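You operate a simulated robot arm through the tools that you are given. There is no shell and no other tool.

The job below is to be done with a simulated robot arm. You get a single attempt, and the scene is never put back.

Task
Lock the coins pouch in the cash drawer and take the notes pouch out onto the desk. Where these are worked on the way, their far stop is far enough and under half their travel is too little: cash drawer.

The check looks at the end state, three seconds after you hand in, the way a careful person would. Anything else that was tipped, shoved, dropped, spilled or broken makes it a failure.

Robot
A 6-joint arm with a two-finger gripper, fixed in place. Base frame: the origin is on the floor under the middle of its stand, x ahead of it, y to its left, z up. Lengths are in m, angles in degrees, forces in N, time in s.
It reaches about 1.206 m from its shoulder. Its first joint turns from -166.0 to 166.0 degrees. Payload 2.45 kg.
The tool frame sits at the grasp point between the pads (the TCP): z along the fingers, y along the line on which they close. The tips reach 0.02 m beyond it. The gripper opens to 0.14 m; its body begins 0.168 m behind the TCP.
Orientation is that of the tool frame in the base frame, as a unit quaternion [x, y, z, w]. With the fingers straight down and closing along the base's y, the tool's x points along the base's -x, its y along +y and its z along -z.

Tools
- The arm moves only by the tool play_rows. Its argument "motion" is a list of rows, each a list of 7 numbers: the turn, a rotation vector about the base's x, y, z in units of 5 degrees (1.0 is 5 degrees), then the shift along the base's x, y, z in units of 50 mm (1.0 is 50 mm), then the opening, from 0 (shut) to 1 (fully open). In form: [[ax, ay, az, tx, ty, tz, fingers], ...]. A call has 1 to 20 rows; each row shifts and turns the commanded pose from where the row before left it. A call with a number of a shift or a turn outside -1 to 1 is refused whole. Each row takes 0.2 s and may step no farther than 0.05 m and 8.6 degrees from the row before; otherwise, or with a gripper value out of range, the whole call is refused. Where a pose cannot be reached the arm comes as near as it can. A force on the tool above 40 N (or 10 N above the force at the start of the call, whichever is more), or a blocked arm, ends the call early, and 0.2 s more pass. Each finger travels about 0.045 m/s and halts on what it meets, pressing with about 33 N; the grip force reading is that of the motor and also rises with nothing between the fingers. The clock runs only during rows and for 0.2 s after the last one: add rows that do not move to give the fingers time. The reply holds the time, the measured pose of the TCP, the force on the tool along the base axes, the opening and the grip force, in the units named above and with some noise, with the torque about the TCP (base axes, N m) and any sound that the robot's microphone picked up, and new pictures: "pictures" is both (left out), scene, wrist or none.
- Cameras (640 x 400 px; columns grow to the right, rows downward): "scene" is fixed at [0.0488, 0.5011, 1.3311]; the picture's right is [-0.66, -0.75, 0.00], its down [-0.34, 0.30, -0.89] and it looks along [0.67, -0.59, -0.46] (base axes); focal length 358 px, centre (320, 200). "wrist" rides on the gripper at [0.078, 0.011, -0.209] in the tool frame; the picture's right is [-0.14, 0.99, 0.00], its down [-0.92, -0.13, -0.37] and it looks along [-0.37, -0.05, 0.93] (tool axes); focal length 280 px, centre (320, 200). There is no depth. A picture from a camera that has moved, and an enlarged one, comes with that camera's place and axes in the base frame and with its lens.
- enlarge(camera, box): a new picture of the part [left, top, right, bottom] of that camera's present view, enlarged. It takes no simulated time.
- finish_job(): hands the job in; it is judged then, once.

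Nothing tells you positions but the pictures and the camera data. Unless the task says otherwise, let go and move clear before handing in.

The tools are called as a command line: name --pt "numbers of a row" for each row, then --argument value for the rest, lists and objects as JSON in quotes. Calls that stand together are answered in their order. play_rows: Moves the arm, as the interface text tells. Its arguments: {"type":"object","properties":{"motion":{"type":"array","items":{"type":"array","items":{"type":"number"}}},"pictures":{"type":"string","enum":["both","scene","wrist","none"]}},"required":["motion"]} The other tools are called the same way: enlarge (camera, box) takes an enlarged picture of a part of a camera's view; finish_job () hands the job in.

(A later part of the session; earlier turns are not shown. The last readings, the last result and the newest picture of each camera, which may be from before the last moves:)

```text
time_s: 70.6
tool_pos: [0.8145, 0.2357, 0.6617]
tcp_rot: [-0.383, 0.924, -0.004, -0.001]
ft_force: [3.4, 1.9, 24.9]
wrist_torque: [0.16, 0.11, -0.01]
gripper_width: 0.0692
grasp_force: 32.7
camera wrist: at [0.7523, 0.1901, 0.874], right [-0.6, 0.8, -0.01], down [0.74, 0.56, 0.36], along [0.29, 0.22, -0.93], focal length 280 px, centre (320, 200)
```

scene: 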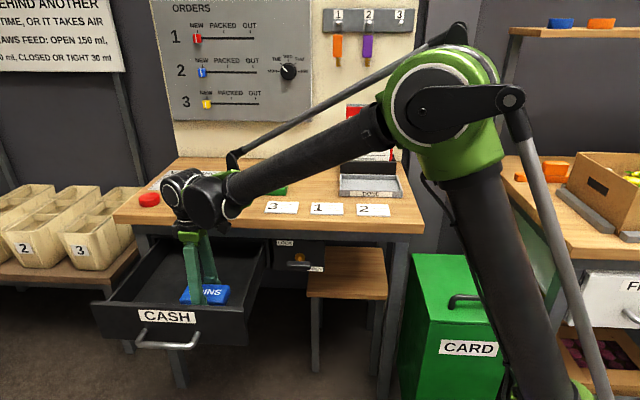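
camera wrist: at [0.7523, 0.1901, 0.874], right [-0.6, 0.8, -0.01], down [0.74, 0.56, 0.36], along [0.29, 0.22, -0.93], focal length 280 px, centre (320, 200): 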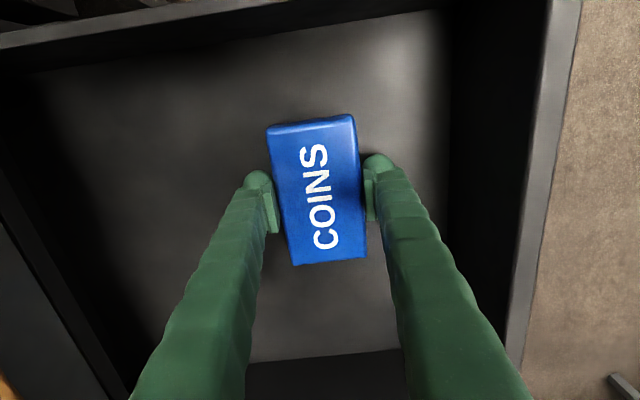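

COINS is on the drawer floor. I'll ease up 2 mm, open the fingers and rise.

play_rows --pt "0 0 0 0 0 0.04 0.2" --pt "0 0 0 0 0 0 0.55" --pt "0 0 0 0 0 0 0.65" --pt "0 0 0 0 0 0 0.7" --pt "0 0 0 0 0 0 0.7" --pt "0 0 0 0 0 0.5 0.7" --pt "0 0 0 0 0 0.9 0.7" --pt "0 0 0 0 0 0.9 0.7" --pt "0 0 0 0 0 0.9 0.7" --pt "0 0 0 0 0 0.9 0.7" --pt "0 0 0 0 0 0.5 0.6" --pictures "both"

```text
time_s: 73.0
tool_pos: [0.8153, 0.2351, 0.8956]
tcp_rot: [-0.382, 0.924, -0.003, -0.002]
ft_force: [0.2, -0.9, 0.5]
wrist_torque: [0.0, 0.01, -0.04]
gripper_width: 0.0838
grasp_force: 0.0
camera wrist: at [0.7528, 0.1896, 1.1059], right [-0.6, 0.8, -0.01], down [0.74, 0.56, 0.36], along [0.29, 0.22, -0.93], focal length 280 px, centre (320, 200)
```

scene: 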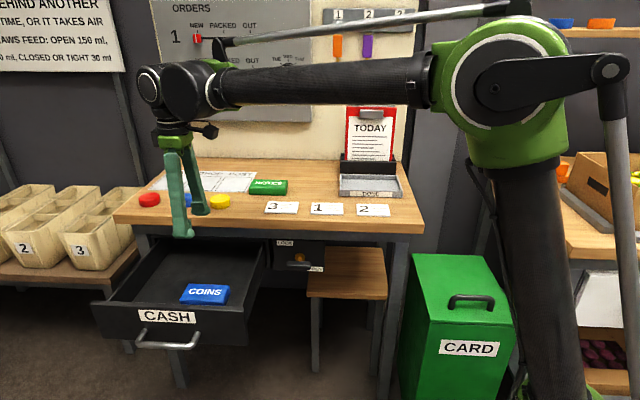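
wrist: 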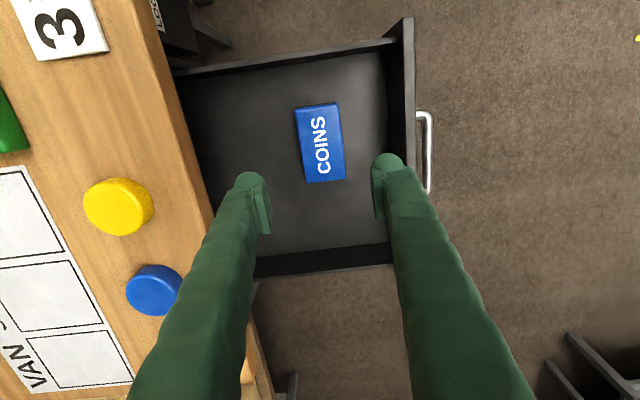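

COINS lies flat in the drawer and NOTES is on the desk. Now I'll retrace my path to the handle by swinging out and levelling the gripper in front of the drawer.

play_rows --pt "0 0 0 -0.205 0.827 0.37 0.6" --pt "0 0 0 -0.205 0.827 0.37 0.6" --pt "-0.979 -0.979 0 -0.283 0.283 -0.2 0.6" --pt "-0.979 -0.979 0 -0.283 0.283 -0.2 0.6" --pt "-0.979 -0.979 0 -0.283 0.283 -0.2 0.6" --pt "-0.979 -0.979 0 -0.283 0.283 -0.2 0.6" --pt "-0.979 -0.979 0 -0.283 0.283 -0.2 0.6" --pt "-0.979 -0.979 0 -0.283 0.283 -0.2 0.6" --pt "-0.979 -0.979 0 -0.283 0.283 -0.2 0.6" --pt "-0.979 -0.979 0 -0.283 0.283 -0.2 0.6" --pt "-0.979 -0.979 0 0 0 -0.8 0.6" --pt "-0.979 -0.979 0 0 0 -0.8 0.6" --pt "-0.979 -0.979 0 0 0 -0.8 0.6" --pt "-0.979 -0.979 0 0 0 -0.8 0.6" --pt "-0.979 -0.979 0 0 0 -0.8 0.6" --pictures "both"

```text
time_s: 76.2
tool_pos: [0.6803, 0.4307, 0.6504]
tcp_rot: [0.267, -0.653, 0.656, -0.268]
ft_force: [0.0, 0.6, 0.2]
wrist_torque: [-0.05, 0.01, 0.04]
gripper_width: 0.084
grasp_force: 0.1
camera wrist: at [0.4779, 0.5259, 0.6401], right [0.1, 0.09, -0.99], down [0.4, 0.91, 0.13], along [0.91, -0.4, 0.05], focal length 280 px, centre (320, 200)
```

scene: 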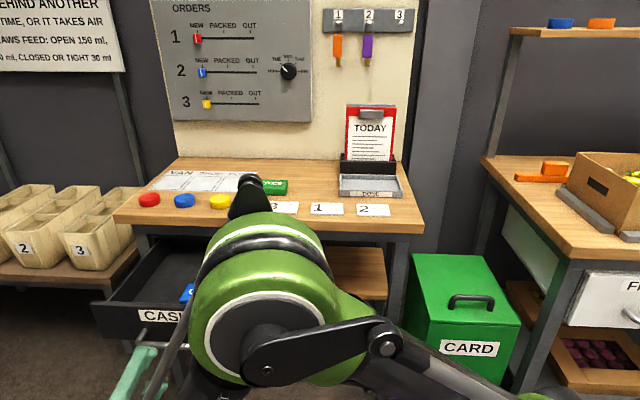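
wrist: 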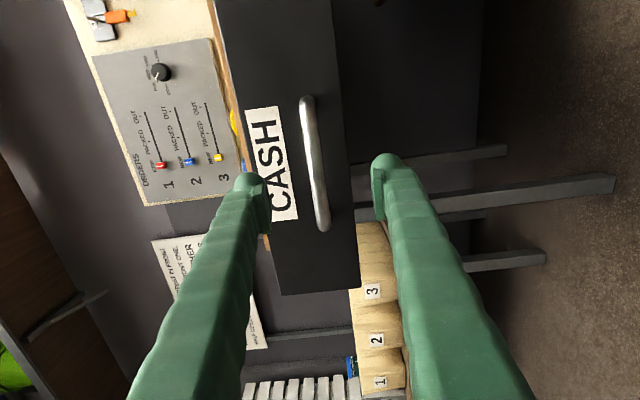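

Back in front of the handle. I'll go forward onto it and grip.

play_rows --pt "0 0 0 0.3 -0.3 0.07 0.6" --pt "0 0 0 0.3 -0.3 0 0.6" --pt "0 0 0 0.29 -0.29 0 0.6" --pt "0 0 0 0 0 0 0" --pt "0 0 0 0 0 0 0" --pt "0 0 0 0 0 0 0" --pt "0 0 0 0 0 0 0" --pt "0 0 0 0 0 0 0" --pt "0 0 0 0 0 0 0" --pictures "wrist"

```text
time_s: 78.2
tool_pos: [0.7268, 0.3875, 0.6537]
tcp_rot: [0.269, -0.653, 0.655, -0.268]
ft_force: [-0.9, -2.0, -10.5]
wrist_torque: [0.12, -0.05, 0.02]
gripper_width: 0.0118
grasp_force: 38.5
camera wrist: at [0.5241, 0.481, 0.6447], right [0.1, 0.09, -0.99], down [0.4, 0.91, 0.13], along [0.91, -0.41, 0.05], focal length 280 px, centre (320, 200)
```

wrist: 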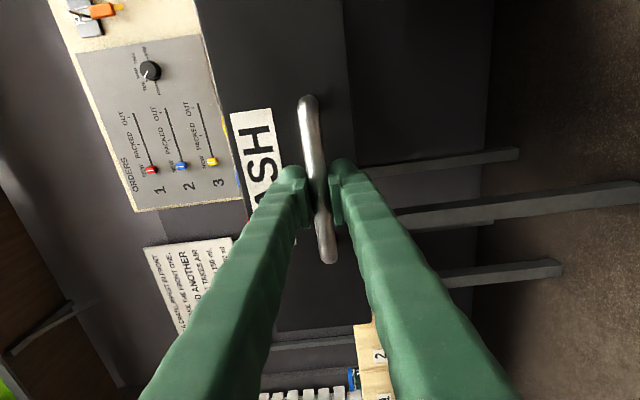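

Gripped. Pushing the drawer in steadily.

play_rows --pt "0 0 0 0.15 -0.155 -0.02 0" --pt "0 0 0 0.25 -0.26 0 0" --pt "0 0 0 0.25 -0.26 0 0" --pt "0 0 0 0.25 -0.26 0 0" --pt "0 0 0 0.25 -0.26 0 0" --pt "0 0 0 0.25 -0.26 0 0" --pt "0 0 0 0.25 -0.26 0 0" --pictures "scene"

```text
time_s: 79.8
tool_pos: [0.8073, 0.3053, 0.6537]
tcp_rot: [0.268, -0.653, 0.656, -0.268]
ft_force: [7.7, 6.7, 7.2]
wrist_torque: [-0.04, -0.03, -0.83]
gripper_width: 0.0117
grasp_force: 38.7
stopped in row 7: the force on the tool passed its limit at 42 N (the readings are from after the stop); the commanded pose is now the measured one
```

scene: 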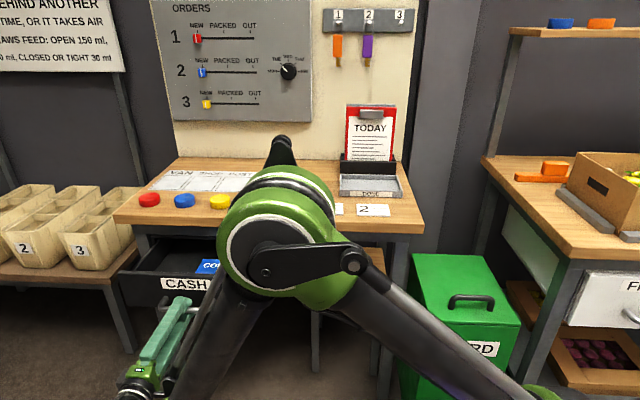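

The stop came from sideways load because I over-corrected for drift. The drawer is half closed, so I'll continue straight along its axis.

play_rows --pt "0 0 0 0.015 0.015 0 0" --pt "0 0 0 0.2 -0.201 0 0" --pt "0 0 0 0.2 -0.201 0 0" --pt "0 0 0 0.2 -0.201 0 0" --pt "0 0 0 0.2 -0.201 0 0" --pt "0 0 0 0.2 -0.201 0 0" --pictures "scene"

```text
time_s: 81.2
tool_pos: [0.857, 0.2557, 0.6534]
tcp_rot: [0.268, -0.652, 0.656, -0.269]
ft_force: [0.3, -0.2, 17.5]
wrist_torque: [-0.09, -0.02, 0.14]
gripper_width: 0.0117
grasp_force: 38.5
```

scene: 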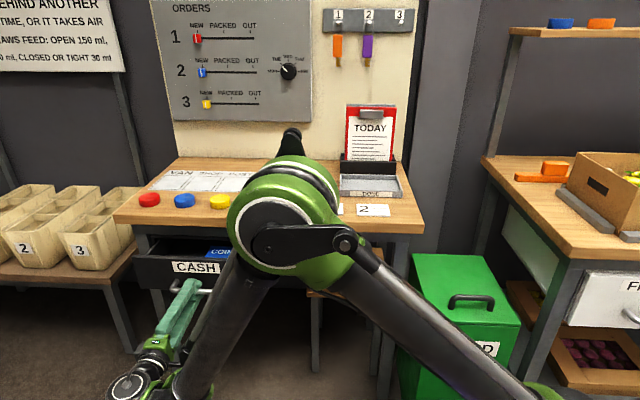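

play_rows --pt "0 0 0 0.1 -0.1 0.02 0" --pt "0 0 0 0.2 -0.201 0 0" --pt "0 0 0 0.2 -0.201 0 0" --pt "0 0 0 0.2 -0.201 0 0" --pt "0 0 0 0.2 -0.201 0 0" --pt "0 0 0 0.15 -0.15 0 0" --pictures "scene"

```text
time_s: 82.6
tool_pos: [0.9104, 0.2029, 0.6542]
tcp_rot: [0.269, -0.652, 0.655, -0.27]
ft_force: [1.3, 0.3, -4.6]
wrist_torque: [0.14, -0.03, 0.3]
gripper_width: 0.0118
grasp_force: 38.3
```

scene: 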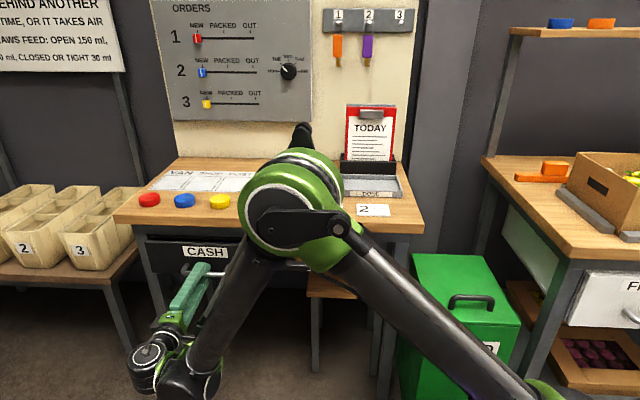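

Almost closed. I'll push the last ~15 mm until it meets its stop.

play_rows --pt "0 0 0 0.07 -0.07 0 0" --pt "0 0 0 0.07 -0.07 0 0" --pt "0 0 0 0.05 -0.05 0 0" --pt "0 0 0 0.04 -0.04 0 0" --pt "0 0 0 0.04 -0.04 0 0" --pictures "scene"

enlarge --camera "scene" --box '[120, 215, 260, 305]'

```text
time_s: 83.8
tool_pos: [0.924, 0.1897, 0.6539]
tcp_rot: [0.27, -0.652, 0.656, -0.269]
ft_force: [-6.0, -5.0, -13.0]
wrist_torque: [0.11, -0.09, 0.25]
gripper_width: 0.0118
grasp_force: 38.9
```

scene: 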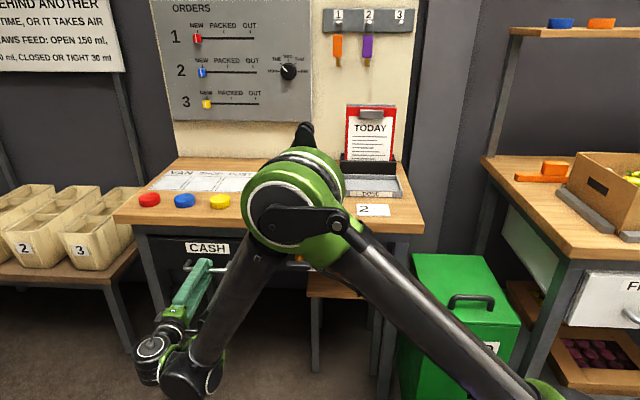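

```text
4.44 times, centred on (190, 260) of scene
camera zoom: at [0.0488, 0.5011, 1.3311], right [-0.66, -0.75, 0.0], down [-0.34, 0.3, -0.89], along [0.67, -0.59, -0.46], focal length 1592 px, centre (898, -67)
```

zoom: 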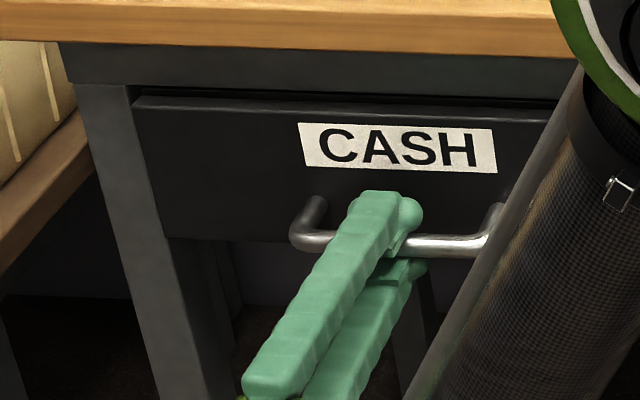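

The drawer label is back at its original picture position. I'll push slightly more to confirm it has reached its stop.

play_rows --pt "0 0 0 0.04 -0.04 0.01 0" --pt "0 0 0 0.04 -0.04 0.01 0" --pt "0 0 0 0.03 -0.03 0 0" --pictures "none"

```text
time_s: 84.4
tool_pos: [0.9261, 0.1881, 0.6532]
tcp_rot: [0.269, -0.654, 0.654, -0.269]
ft_force: [-9.7, 4.1, -9.1]
wrist_torque: [0.07, -0.04, 0.26]
gripper_width: 0.0114
grasp_force: 38.0
stopped in row 3: the force on the tool passed its limit at 43 N (the readings are from after the stop); the commanded pose is now the measured one
```

The drawer is fully closed against its stop. I'll release the handle and back away.

play_rows --pt "0 0 0 -0.01 0.01 0 0.6" --pt "0 0 0 0 0 0 0.6" --pt "0 0 0 0 0 0 0.6" --pt "0 0 0 0 0 0 0.6" --pt "0 0 0 0 0 0 0.6" --pt "0 0 0 -0.35 0.35 0 0.6" --pt "0 0 0 -0.5 0.5 0 0.6" --pt "0 0 0 -0.5 0.5 0 0.6" --pictures "both"

```text
time_s: 86.2
tool_pos: [0.859, 0.2546, 0.6545]
tcp_rot: [0.269, -0.654, 0.654, -0.269]
ft_force: [-0.8, -0.3, -0.4]
wrist_torque: [0.02, 0.0, 0.03]
gripper_width: 0.0842
grasp_force: 0.1
camera wrist: at [0.656, 0.3481, 0.6447], right [0.1, 0.09, -0.99], down [0.4, 0.91, 0.13], along [0.91, -0.4, 0.05], focal length 280 px, centre (320, 200)
```

scene: 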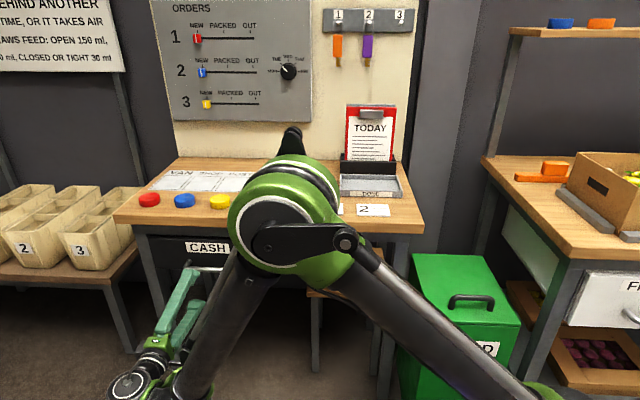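
wrist: 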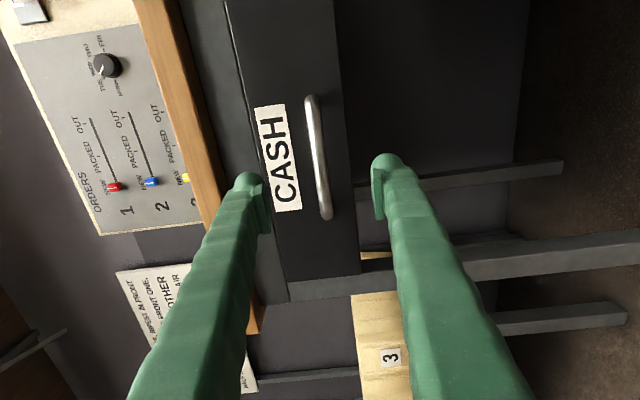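

Released and clear. Now I'll roll and pitch the closed gripper back to the 45° poking posture and head for the lock bar.

play_rows --pt "-0.979 0.979 0 0 0 0.153 0.3" --pt "-0.979 0.979 0 0 0 0.153 0.3" --pt "-0.979 0.979 0 0 0 0.153 0.3" --pt "-0.979 0.979 0 0 0 0.153 0" --pt "-0.979 0.979 0 0 0 0.153 0" --pt "-0.979 0.979 0 0 0 0.153 0" --pt "-0.979 0.979 0 0 0 0.153 0" --pt "-0.979 0.979 0 0 0 0.153 0" --pt "-0.979 0.979 0 0 0 0.153 0" --pt "-0.979 0.979 0 0 0 0.153 0" --pt "-0.979 0.979 0 0 0 0.153 0" --pt "-0.979 0.979 0 0 0 0.153 0" --pt "-0.979 0.979 0 0 0 0.153 0" --pt "0.909 0.909 0 -0.248 -0.318 0 0" --pt "0.909 0.909 0 -0.248 -0.318 0 0" --pt "0.909 0.909 0 -0.248 -0.318 0 0" --pt "0.909 0.909 0 -0.248 -0.318 0 0" --pt "0.909 0.909 0 -0.248 -0.318 0 0" --pt "0.909 0.909 0 -0.248 -0.318 0 0" --pt "0.909 0.909 0 -0.248 -0.318 0 0" --pictures "both"

```text
time_s: 90.4
tool_pos: [0.7699, 0.1445, 0.7537]
tcp_rot: [0.853, -0.354, 0.355, 0.147]
ft_force: [-0.1, -0.3, 0.0]
wrist_torque: [-0.03, 0.01, 0.03]
gripper_width: 0.0
grasp_force: 29.7
camera wrist: at [0.6971, 0.2023, 0.9577], right [-0.77, -0.63, -0.1], down [-0.55, 0.73, -0.39], along [0.32, -0.25, -0.91], focal length 280 px, centre (320, 200)
```

scene: 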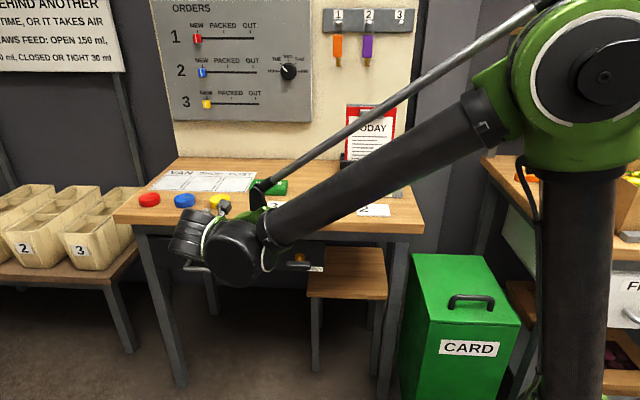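
wrist: 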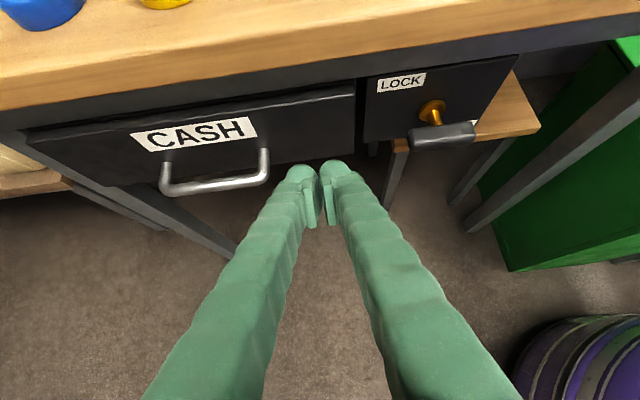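

The drawer is closed and the T-bar is still horizontal. I'll close in on the left end of the bar.

play_rows --pt "0 0 0 -0.485 -0.74 -0.087 0" --pt "0 0 0 -0.485 -0.74 -0.087 0" --pt "0 0 0 0 0 0 0" --pictures "wrist"

enlarge --camera "wrist" --box '[270, 70, 430, 200]'

```text
time_s: 91.2
tool_pos: [0.7227, 0.0687, 0.745]
tcp_rot: [0.853, -0.353, 0.356, 0.147]
ft_force: [0.2, -0.7, 0.4]
wrist_torque: [0.01, 0.0, 0.02]
gripper_width: 0.0001
grasp_force: 29.6
camera wrist: at [0.6483, 0.128, 0.9491], right [-0.77, -0.63, -0.1], down [-0.55, 0.73, -0.4], along [0.32, -0.25, -0.91], focal length 280 px, centre (320, 200)
```

wrist: 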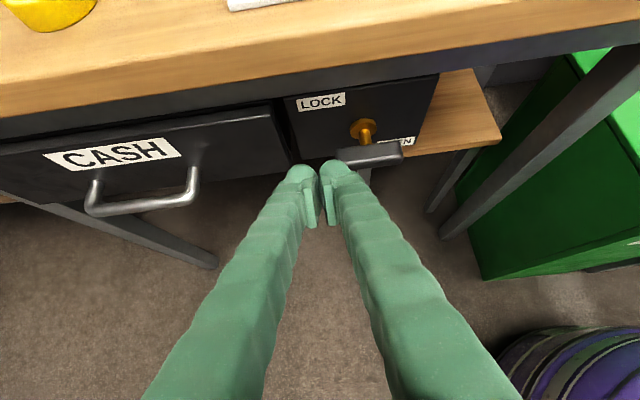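

```text
3.08 times, centred on (350, 135) of wrist
camera zoom: at [0.6483, 0.128, 0.9491], right [-0.77, -0.63, -0.1], down [-0.55, 0.73, -0.4], along [0.32, -0.25, -0.91], focal length 863 px, centre (228, 400)
```

zoom: 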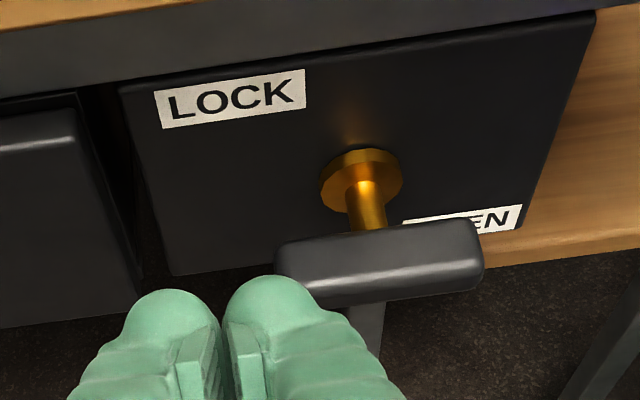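

I'm just above and in front of the bar's left end. I'll move over it and press down to turn the bar counter-clockwise.

play_rows --pt "0 0 0 0.318 -0.524 -0.1 0" --pt "0 0 0 0.318 -0.524 -0.1 0" --pt "0 0 0 0 0 -0.2 0" --pt "0 0 0 0 0 -0.2 0" --pt "0 0 0 0 0 -0.2 0" --pt "0 0 0 0 0 -0.2 0" --pt "0 0 0 0 0 -0.2 0" --pictures "wrist"

enlarge --camera "wrist" --box '[270, 90, 430, 220]'

```text
time_s: 92.8
tool_pos: [0.7547, 0.0171, 0.6856]
tcp_rot: [0.853, -0.353, 0.357, 0.146]
ft_force: [0.3, -0.6, -0.4]
wrist_torque: [0.01, 0.02, 0.01]
gripper_width: 0.0
grasp_force: 29.1
camera wrist: at [0.6802, 0.0757, 0.889], right [-0.77, -0.63, -0.1], down [-0.55, 0.73, -0.4], along [0.32, -0.25, -0.91], focal length 280 px, centre (320, 200)
```

wrist: 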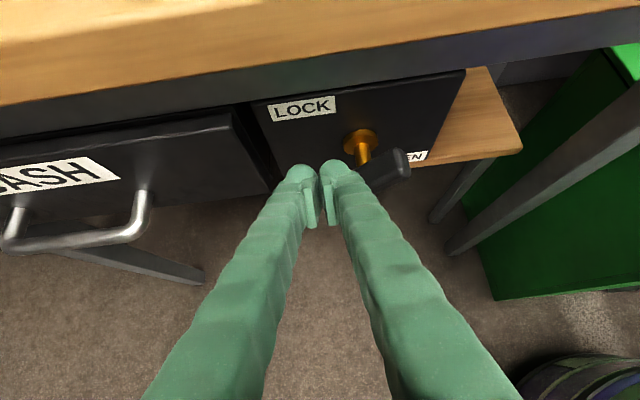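

```text
3.08 times, centred on (350, 155) of wrist
camera zoom: at [0.6802, 0.0757, 0.889], right [-0.77, -0.63, -0.1], down [-0.55, 0.73, -0.4], along [0.32, -0.25, -0.91], focal length 863 px, centre (228, 338)
```

zoom: 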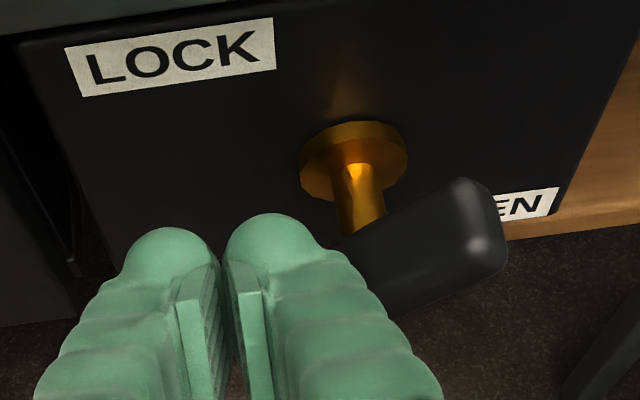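

The bar's right end is rising, so it is turning back toward LOCK. I'll keep pressing down.

play_rows --pt "0 0 0 0 0 -0.2 0" --pt "0 0 0 0 0 -0.2 0" --pt "0 0 0 0 0 -0.2 0" --pictures "wrist"

enlarge --camera "wrist" --box '[270, 90, 430, 220]'

```text
time_s: 93.6
tool_pos: [0.7559, 0.0162, 0.6545]
tcp_rot: [0.852, -0.353, 0.357, 0.146]
ft_force: [1.0, 1.1, 0.2]
wrist_torque: [0.01, -0.01, 0.01]
gripper_width: 0.0
grasp_force: 29.5
camera wrist: at [0.6799, 0.0756, 0.8593], right [-0.77, -0.63, -0.1], down [-0.55, 0.73, -0.4], along [0.32, -0.25, -0.91], focal length 280 px, centre (320, 200)
```

wrist: 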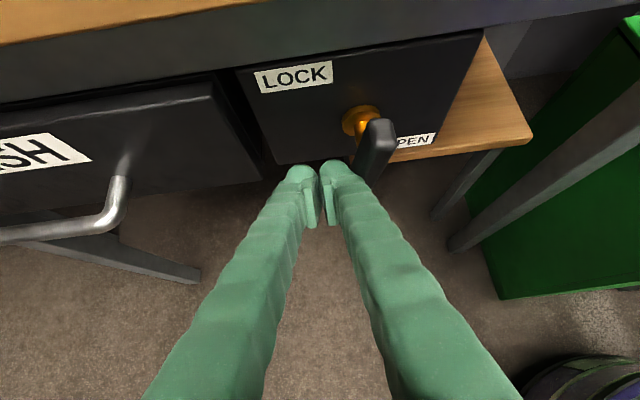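

```text
3.08 times, centred on (350, 155) of wrist
camera zoom: at [0.6799, 0.0756, 0.8593], right [-0.77, -0.63, -0.1], down [-0.55, 0.73, -0.4], along [0.32, -0.25, -0.91], focal length 863 px, centre (228, 338)
```

zoom: 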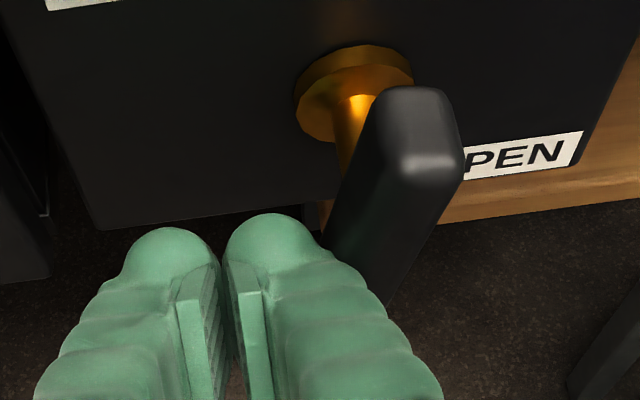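

About 70° turned. Now I'll push the lower end to the right until it meets the vertical LOCK stop.

play_rows --pt "0 0 0 -0.07 -0.07 0 0" --pt "0 0 0 -0.07 -0.07 0 0" --pt "0 0 0 -0.05 -0.05 0 0" --pictures "wrist"

enlarge --camera "wrist" --box '[270, 70, 430, 200]'

```text
time_s: 94.4
tool_pos: [0.7498, 0.0133, 0.6551]
tcp_rot: [0.853, -0.351, 0.358, 0.144]
ft_force: [8.8, 14.3, -2.7]
wrist_torque: [-0.22, 0.12, -0.1]
gripper_width: 0.0
grasp_force: 29.0
stopped in row 3: the force on the tool passed its limit at 45 N (the readings are from after the stop); the commanded pose is now the measured one
camera wrist: at [0.6748, 0.0713, 0.8596], right [-0.76, -0.64, -0.1], down [-0.56, 0.73, -0.4], along [0.33, -0.24, -0.91], focal length 280 px, centre (320, 200)
```

wrist: 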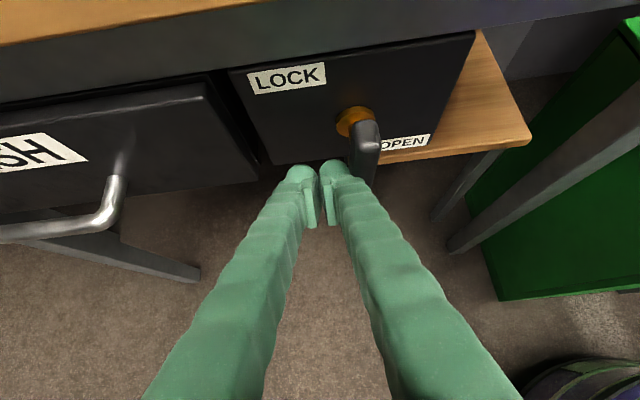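

```text
3.08 times, centred on (350, 135) of wrist
camera zoom: at [0.6748, 0.0713, 0.8596], right [-0.76, -0.64, -0.1], down [-0.56, 0.73, -0.4], along [0.33, -0.24, -0.91], focal length 863 px, centre (228, 400)
```

zoom: 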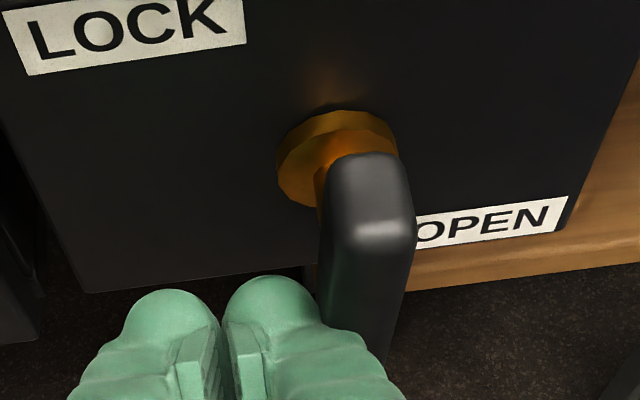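

The force rose, so the bar looks to be at its stop. I'll back off to the same viewpoint I used at the start so I can compare its angle directly.

play_rows --pt "0 0 0 0.06 0.06 0 0" --pt "0 0 0 -0.3 0.3 0.2 0" --pt "0 0 0 -0.3 0.3 0.5 0" --pt "0 0 0 -0.2 0.3 0.6 0" --pt "0 0 0 0.12 0.19 0.5 0" --pt "0 0 0 0 0 0 0" --pictures "both"

enlarge --camera "wrist" --box '[270, 70, 430, 200]'

```text
time_s: 95.8
tool_pos: [0.7182, 0.0697, 0.7462]
tcp_rot: [0.853, -0.351, 0.358, 0.145]
ft_force: [0.5, 0.8, -0.7]
wrist_torque: [-0.01, 0.01, -0.03]
gripper_width: 0.0
grasp_force: 29.4
camera wrist: at [0.6424, 0.1273, 0.9497], right [-0.77, -0.64, -0.1], down [-0.55, 0.73, -0.4], along [0.33, -0.25, -0.91], focal length 280 px, centre (320, 200)
```

scene: 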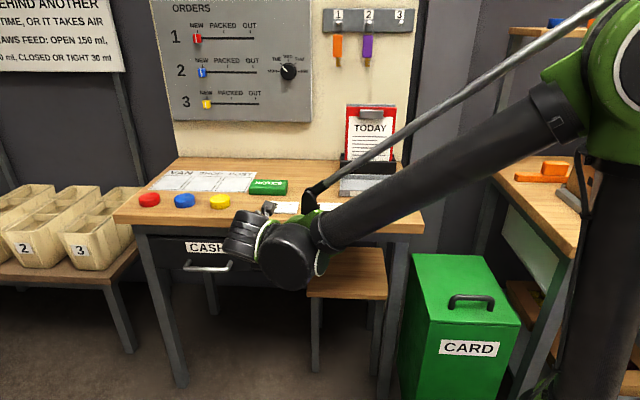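
wrist: 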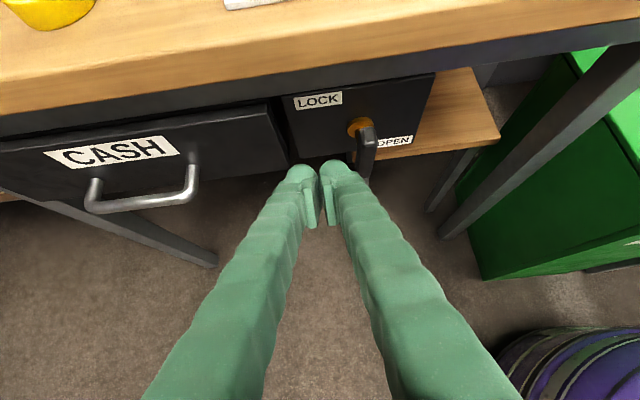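

```text
3.08 times, centred on (350, 135) of wrist
camera zoom: at [0.6424, 0.1273, 0.9497], right [-0.77, -0.64, -0.1], down [-0.55, 0.73, -0.4], along [0.33, -0.25, -0.91], focal length 863 px, centre (228, 400)
```

zoom: 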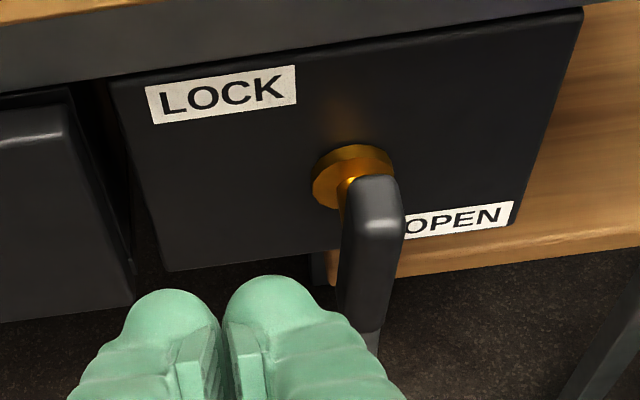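

The bar looks near vertical but may be a few degrees short, so I'll measure it at higher zoom.

enlarge --camera "wrist" --box '[336, 110, 400, 190]'

```text
5.00 times, centred on (368, 150) of wrist
camera zoom: at [0.6424, 0.1273, 0.9497], right [-0.77, -0.64, -0.1], down [-0.55, 0.73, -0.4], along [0.33, -0.25, -0.91], focal length 1402 px, centre (80, 450)
```

zoom: 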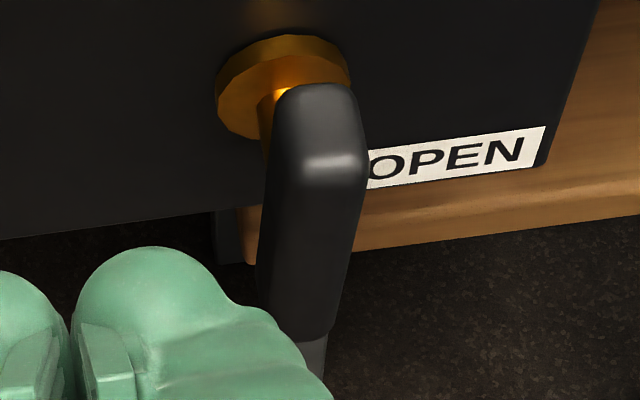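

The measurement suggests it is about 2° short of its original vertical. I'll return and press the lower end a bit more to make sure it is seated.

play_rows --pt "0 0 0 0.035 0.035 -0.89 0" --pt "0 0 0 0.035 0.035 -0.89 0" --pt "0 0 0 0.44 -0.44 0 0" --pt "0 0 0 0.44 -0.44 0 0" --pt "0 0 0 -0.12 -0.12 0 0" --pt "0 0 0 -0.1 -0.1 0 0" --pt "0 0 0 -0.03 -0.03 0 0" --pt "0 0 0 -0.03 -0.03 0 0" --pt "0 0 0 -0.03 -0.03 0 0" --pt "0 0 0 -0.02 -0.02 0 0" --pictures "wrist"

enlarge --camera "wrist" --box '[270, 70, 430, 200]'

```text
time_s: 98.0
tool_pos: [0.7503, 0.013, 0.6575]
tcp_rot: [0.853, -0.35, 0.358, 0.143]
ft_force: [12.3, 9.0, 1.0]
wrist_torque: [-0.2, 0.27, 0.09]
gripper_width: 0.0
grasp_force: 29.4
camera wrist: at [0.6752, 0.0711, 0.861], right [-0.76, -0.64, -0.1], down [-0.56, 0.73, -0.4], along [0.33, -0.24, -0.91], focal length 280 px, centre (320, 200)
```

wrist: 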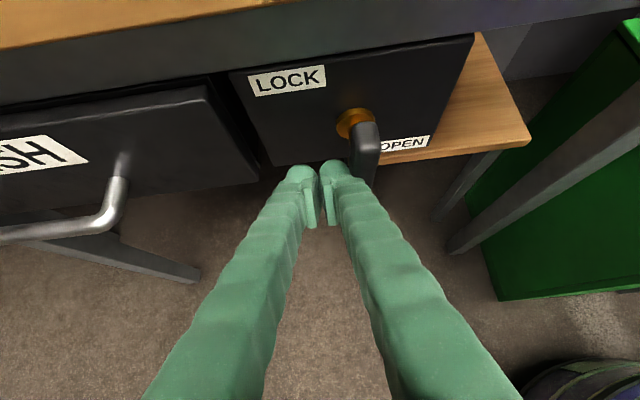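

```text
3.08 times, centred on (350, 135) of wrist
camera zoom: at [0.6752, 0.0711, 0.861], right [-0.76, -0.64, -0.1], down [-0.56, 0.73, -0.4], along [0.33, -0.24, -0.91], focal length 863 px, centre (228, 400)
```

zoom: 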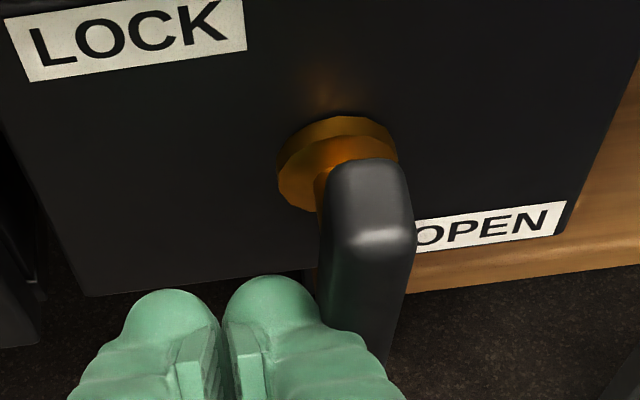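

play_rows --pt "0 0 0 -0.03 -0.03 0 0" --pt "0 0 0 -0.03 -0.03 0 0" --pt "0 0 0 -0.02 -0.02 0 0" --pt "0 0 0 0 0 0 0" --pictures "wrist"

enlarge --camera "wrist" --box '[270, 70, 430, 200]'

```text
time_s: 98.5
tool_pos: [0.7507, 0.0141, 0.6567]
tcp_rot: [0.853, -0.35, 0.359, 0.143]
ft_force: [9.2, 13.7, -3.6]
wrist_torque: [-0.19, 0.14, -0.08]
gripper_width: 0.0001
grasp_force: 29.6
stopped in row 2: the force on the tool passed its limit at 43 N (the readings are from after the stop); the commanded pose is now the measured one
camera wrist: at [0.6744, 0.0707, 0.8611], right [-0.76, -0.64, -0.11], down [-0.56, 0.73, -0.4], along [0.33, -0.24, -0.91], focal length 280 px, centre (320, 200)
```

wrist: 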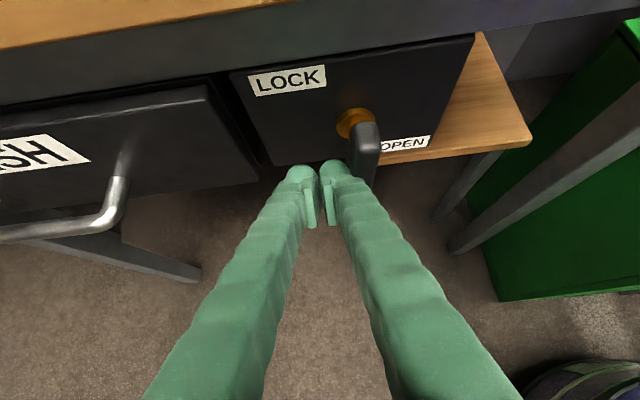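

```text
3.08 times, centred on (350, 135) of wrist
camera zoom: at [0.6744, 0.0707, 0.8611], right [-0.76, -0.64, -0.11], down [-0.56, 0.73, -0.4], along [0.33, -0.24, -0.91], focal length 863 px, centre (228, 400)
```

zoom: 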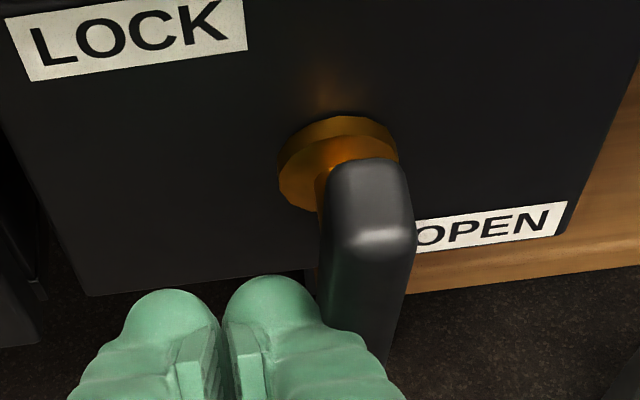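

The bar doesn't move any further at 43 N, so it is hard against its LOCK stop. I'll back away and clear the scene camera's view so I can compare the lock and drawer with the first picture.

play_rows --pt "0 0 0 0.05 0.05 0 0" --pt "0 0 0 -0.5 0.5 0.3 0" --pt "0 0 0 -0.5 0.5 0.3 0" --pt "0 0 0 -0.5 0.5 0.3 0" --pt "0.909 0.909 0 0.424 0.424 0.6 0" --pt "0.909 0.909 0 0.424 0.424 0.6 0" --pt "0.909 0.909 0 0.424 0.424 0.6 0" --pt "0.909 0.909 0 0.424 0.424 0.6 0" --pt "0.909 0.909 0 0.424 0.424 0.6 0" --pt "0.909 0.909 0 0.424 0.424 0.6 0" --pt "0.909 0.909 0 0.424 0.424 0.6 0" --pt "0 0 0 0.3 0.3 0.8 0" --pt "0 0 0 0 0 0.8 0" --pictures "both"

enlarge --camera "scene" --box '[270, 232, 334, 272]'

enlarge --camera "scene" --box '[160, 220, 340, 332]'

```text
time_s: 101.3
tool_pos: [0.8391, 0.253, 0.9935]
tcp_rot: [0.924, -0.382, 0.007, -0.004]
ft_force: [0.3, 0.4, -0.1]
wrist_torque: [0.0, 0.0, -0.02]
gripper_width: 0.0001
grasp_force: 29.4
camera wrist: at [0.8838, 0.1905, 1.2039], right [-0.8, -0.6, -0.01], down [-0.57, 0.74, 0.36], along [-0.21, 0.3, -0.93], focal length 280 px, centre (320, 200)
```

scene: 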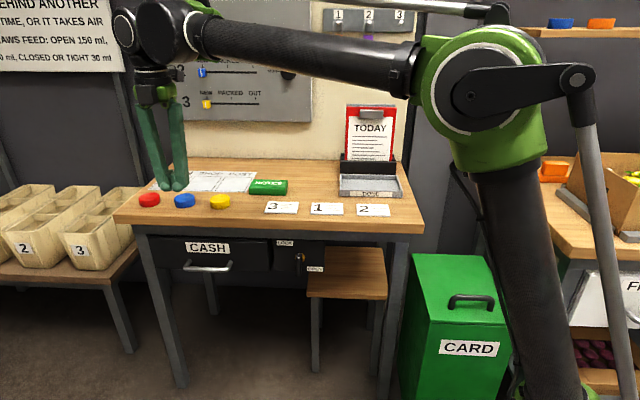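
wrist: 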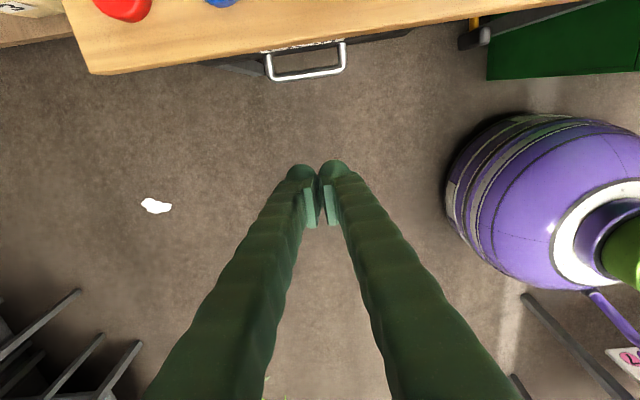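

```text
10.00 times, centred on (302, 252) of scene
camera zoom: at [0.0488, 0.5011, 1.3311], right [-0.66, -0.75, 0.0], down [-0.34, 0.3, -0.89], along [0.67, -0.59, -0.46], focal length 3581 px, centre (500, -320)
```

zoom: 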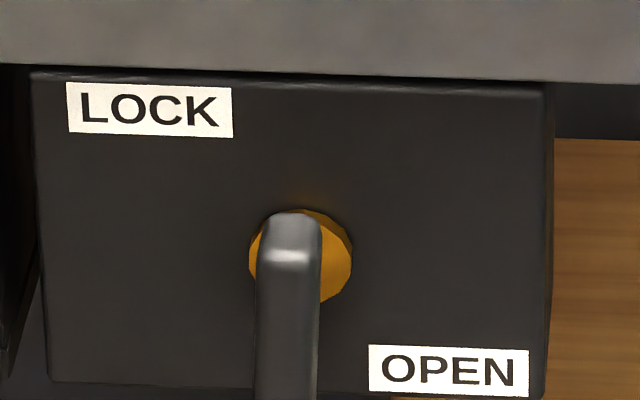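

```text
3.56 times, centred on (250, 276) of scene
camera zoom: at [0.0488, 0.5011, 1.3311], right [-0.66, -0.75, 0.0], down [-0.34, 0.3, -0.89], along [0.67, -0.59, -0.46], focal length 1273 px, centre (569, -70)
```

zoom: 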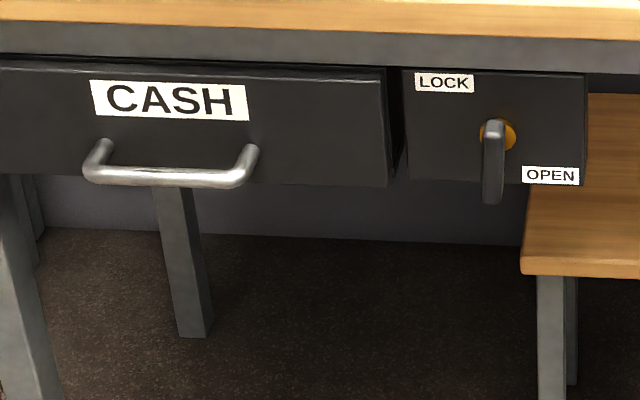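

From this view the drawer matches the first picture and the T-bar is within about 2° of its original position. To be sure the lock really holds, I'll do a gentle pull test, starting by levelling the gripper in front of the handle.

play_rows --pt "-0.979 -0.979 0 0.02 0 -0.35 0.3" --pt "-0.979 -0.979 0 0.02 0 -0.35 0.3" --pt "-0.979 -0.979 0 0 0 -0.35 0.3" --pt "-0.979 -0.979 0 0 0 -0.35 0.3" --pt "-0.979 -0.979 0 0 0 -0.35 0.3" --pt "-0.979 -0.979 0 0 0 -0.35 0.3" --pt "-0.979 -0.979 0 0 0 -0.35 0.3" --pt "-0.979 -0.979 0 0 0 -0.35 0.3" --pt "-0.979 -0.979 0 0 0 -0.35 0.3" --pt "-0.979 -0.979 0 0 0 -0.35 0.3" --pt "-0.979 -0.979 0 0 0 -0.35 0.3" --pt "-0.979 -0.979 0 0 0 -0.35 0.3" --pt "-0.979 -0.979 0 0 0 -0.35 0.3" --pt "0.979 -0.979 0 0 0 -0.15 0.5" --pt "0.979 -0.979 0 0 0 -0.15 0.5" --pt "0.979 -0.979 0 0 0 -0.15 0.5" --pt "0.979 -0.979 0 0 0 -0.15 0.5" --pt "0.979 -0.979 0 0 0 -0.15 0.5" --pt "0.979 -0.979 0 0 0 -0.15 0.5" --pt "0.979 -0.979 0 0 0 -0.15 0.5" --pictures "wrist"

```text
time_s: 105.5
tool_pos: [0.844, 0.2528, 0.7131]
tcp_rot: [0.482, -0.511, 0.712, -0.022]
ft_force: [-0.6, 0.7, 0.0]
wrist_torque: [0.0, 0.0, -0.04]
gripper_width: 0.0701
grasp_force: 0.1
camera wrist: at [0.6478, 0.3544, 0.7548], right [-0.38, -0.4, -0.83], down [0.29, 0.8, -0.52], along [0.88, -0.44, -0.19], focal length 280 px, centre (320, 200)
```

wrist: 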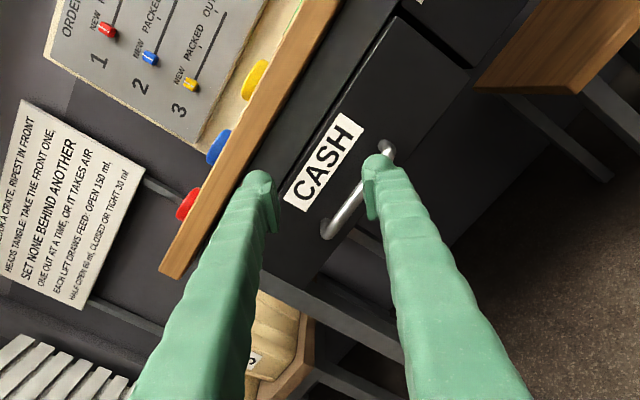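

play_rows --pt "0.979 -0.979 0 0.02 0.02 -0.2 0.6" --pt "0.979 -0.979 0 0.02 0.02 -0.2 0.6" --pt "0.979 -0.979 0 0.02 0.02 -0.2 0.6" --pt "0.979 -0.979 0 0.02 0.02 -0.2 0.6" --pt "0.979 -0.979 0 0.02 0.02 -0.2 0.6" --pt "0.979 -0.979 0 0.02 0.02 -0.18 0.6" --pt "0 0 0 0.34 -0.34 0 0.6" --pt "0 0 0 0.34 -0.34 0 0.6" --pt "0 0 0 0.34 -0.34 0 0.6" --pt "0 0 0 0.3 -0.3 0 0.6" --pictures "wrist"

```text
time_s: 107.7
tool_pos: [0.9143, 0.1934, 0.6521]
tcp_rot: [0.268, -0.65, 0.658, -0.269]
ft_force: [-0.3, 0.7, -0.4]
wrist_torque: [0.01, 0.02, -0.02]
gripper_width: 0.084
grasp_force: 0.1
camera wrist: at [0.7125, 0.2868, 0.6415], right [0.1, 0.09, -0.99], down [0.4, 0.91, 0.12], along [0.91, -0.41, 0.06], focal length 280 px, centre (320, 200)
```

wrist: 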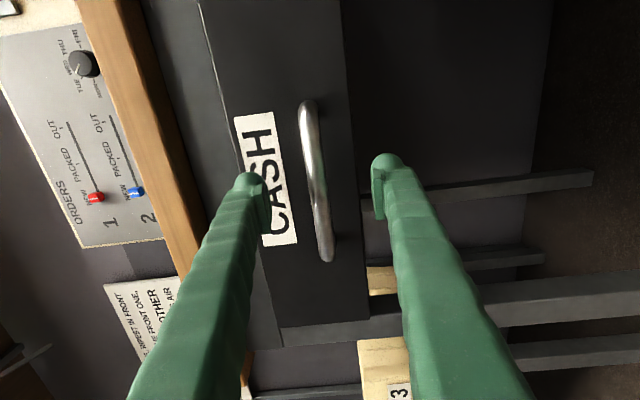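

Centred on the handle. I'll close and make a small pull.

play_rows --pt "0 0 0 0 0 0.03 0" --pt "0 0 0 0 0 0 0" --pt "0 0 0 0 0 0 0" --pt "0 0 0 0 0 0 0" --pt "0 0 0 0 0 0 0" --pt "0 0 0 0 0 0 0" --pt "0 0 0 -0.04 0.04 0 0" --pt "0 0 0 -0.04 0.04 0 0" --pt "0 0 0 -0.04 0.04 0 0" --pt "0 0 0 -0.04 0.04 0 0" --pictures "none"

```text
time_s: 109.9
tool_pos: [0.9067, 0.202, 0.6551]
tcp_rot: [0.269, -0.649, 0.659, -0.269]
ft_force: [-3.7, 6.1, -1.0]
wrist_torque: [0.02, 0.03, 0.12]
gripper_width: 0.0002
grasp_force: 29.8
```

The fingers closed fully, so the pads were too shallow on the bar and slipped off. I'll reopen, go about 20 mm deeper and grip again.

play_rows --pt "0 0 0 -0.1 0.1 0 0.6" --pt "0 0 0 0 0 0 0.6" --pt "0 0 0 0 0 0 0.6" --pt "0 0 0 0 0 0 0.6" --pt "0 0 0 0 0 0 0.6" --pt "0 0 0 0.2 -0.2 -0.02 0.6" --pt "0 0 0 0.21 -0.21 0 0.6" --pt "0 0 0 0 0 0 0" --pt "0 0 0 0 0 0 0" --pt "0 0 0 0 0 0 0" --pt "0 0 0 0 0 0 0" --pt "0 0 0 0 0 0 0" --pictures "wrist"

```text
time_s: 112.5
tool_pos: [0.9217, 0.1852, 0.6545]
tcp_rot: [0.268, -0.649, 0.659, -0.269]
ft_force: [0.5, 0.6, -0.7]
wrist_torque: [0.12, -0.09, 0.02]
gripper_width: 0.0121
grasp_force: 27.1
camera wrist: at [0.7194, 0.2795, 0.6427], right [0.1, 0.09, -0.99], down [0.4, 0.91, 0.12], along [0.91, -0.41, 0.06], focal length 280 px, centre (320, 200)
```

wrist: 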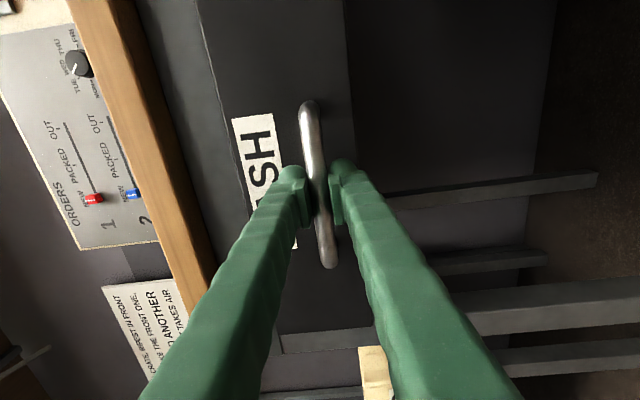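

The handle is now gripped (12 mm). A small pull test.

play_rows --pt "0 0 0 -0.05 0.05 0 0" --pt "0 0 0 -0.05 0.05 0 0" --pt "0 0 0 -0.05 0.05 0 0" --pt "0 0 0 0 0 0 0" --pictures "none"

```text
time_s: 113.2
tool_pos: [0.9188, 0.1868, 0.6543]
tcp_rot: [0.267, -0.65, 0.659, -0.267]
ft_force: [25.2, -18.9, 1.5]
wrist_torque: [0.16, -0.16, -0.12]
gripper_width: 0.0115
grasp_force: 39.0
stopped in row 3: the force on the tool passed its limit at 49 N (the readings are from after the stop); the commanded pose is now the measured one
```

The drawer holds at 49 N with under 3 mm of give, so it is locked. I'll ease the handle back, release it and retreat.

play_rows --pt "0 0 0 0.04 -0.04 0 0" --pt "0 0 0 0.02 -0.02 0 0" --pt "0 0 0 0 0 0 0.6" --pt "0 0 0 0 0 0 0.6" --pt "0 0 0 0 0 0 0.6" --pt "0 0 0 0 0 0 0.6" --pt "0 0 0 0 0 0 0.6" --pt "0 0 0 -0.35 0.35 0 0.6" --pt "0 0 0 -0.5 0.5 0 0.6" --pt "0 0 0 -0.5 0.5 0.2 0.6" --pt "0 0 0 -0.3 0.3 0.6 0.6" --pictures "both"

```text
time_s: 115.6
tool_pos: [0.8388, 0.2681, 0.6947]
tcp_rot: [0.268, -0.65, 0.658, -0.269]
ft_force: [-0.3, 0.3, 0.3]
wrist_torque: [0.04, 0.01, 0.01]
gripper_width: 0.0838
grasp_force: 0.1
camera wrist: at [0.6363, 0.3633, 0.6831], right [0.1, 0.09, -0.99], down [0.4, 0.91, 0.12], along [0.91, -0.41, 0.06], focal length 280 px, centre (320, 200)
```

scene: 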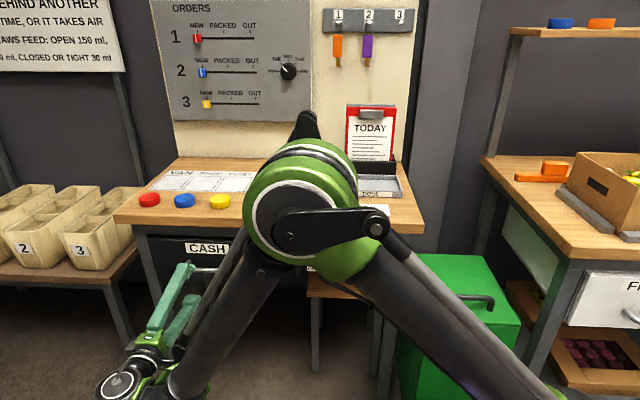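
wrist: 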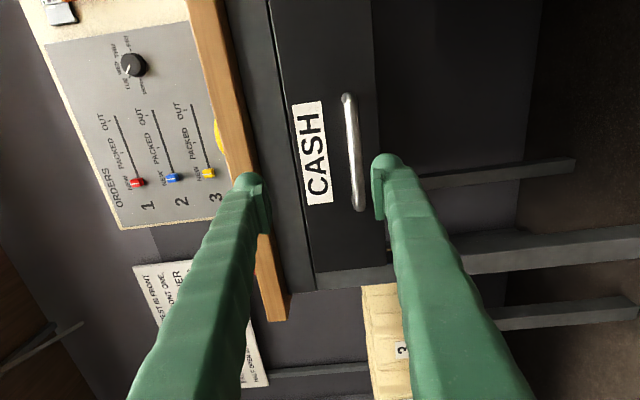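

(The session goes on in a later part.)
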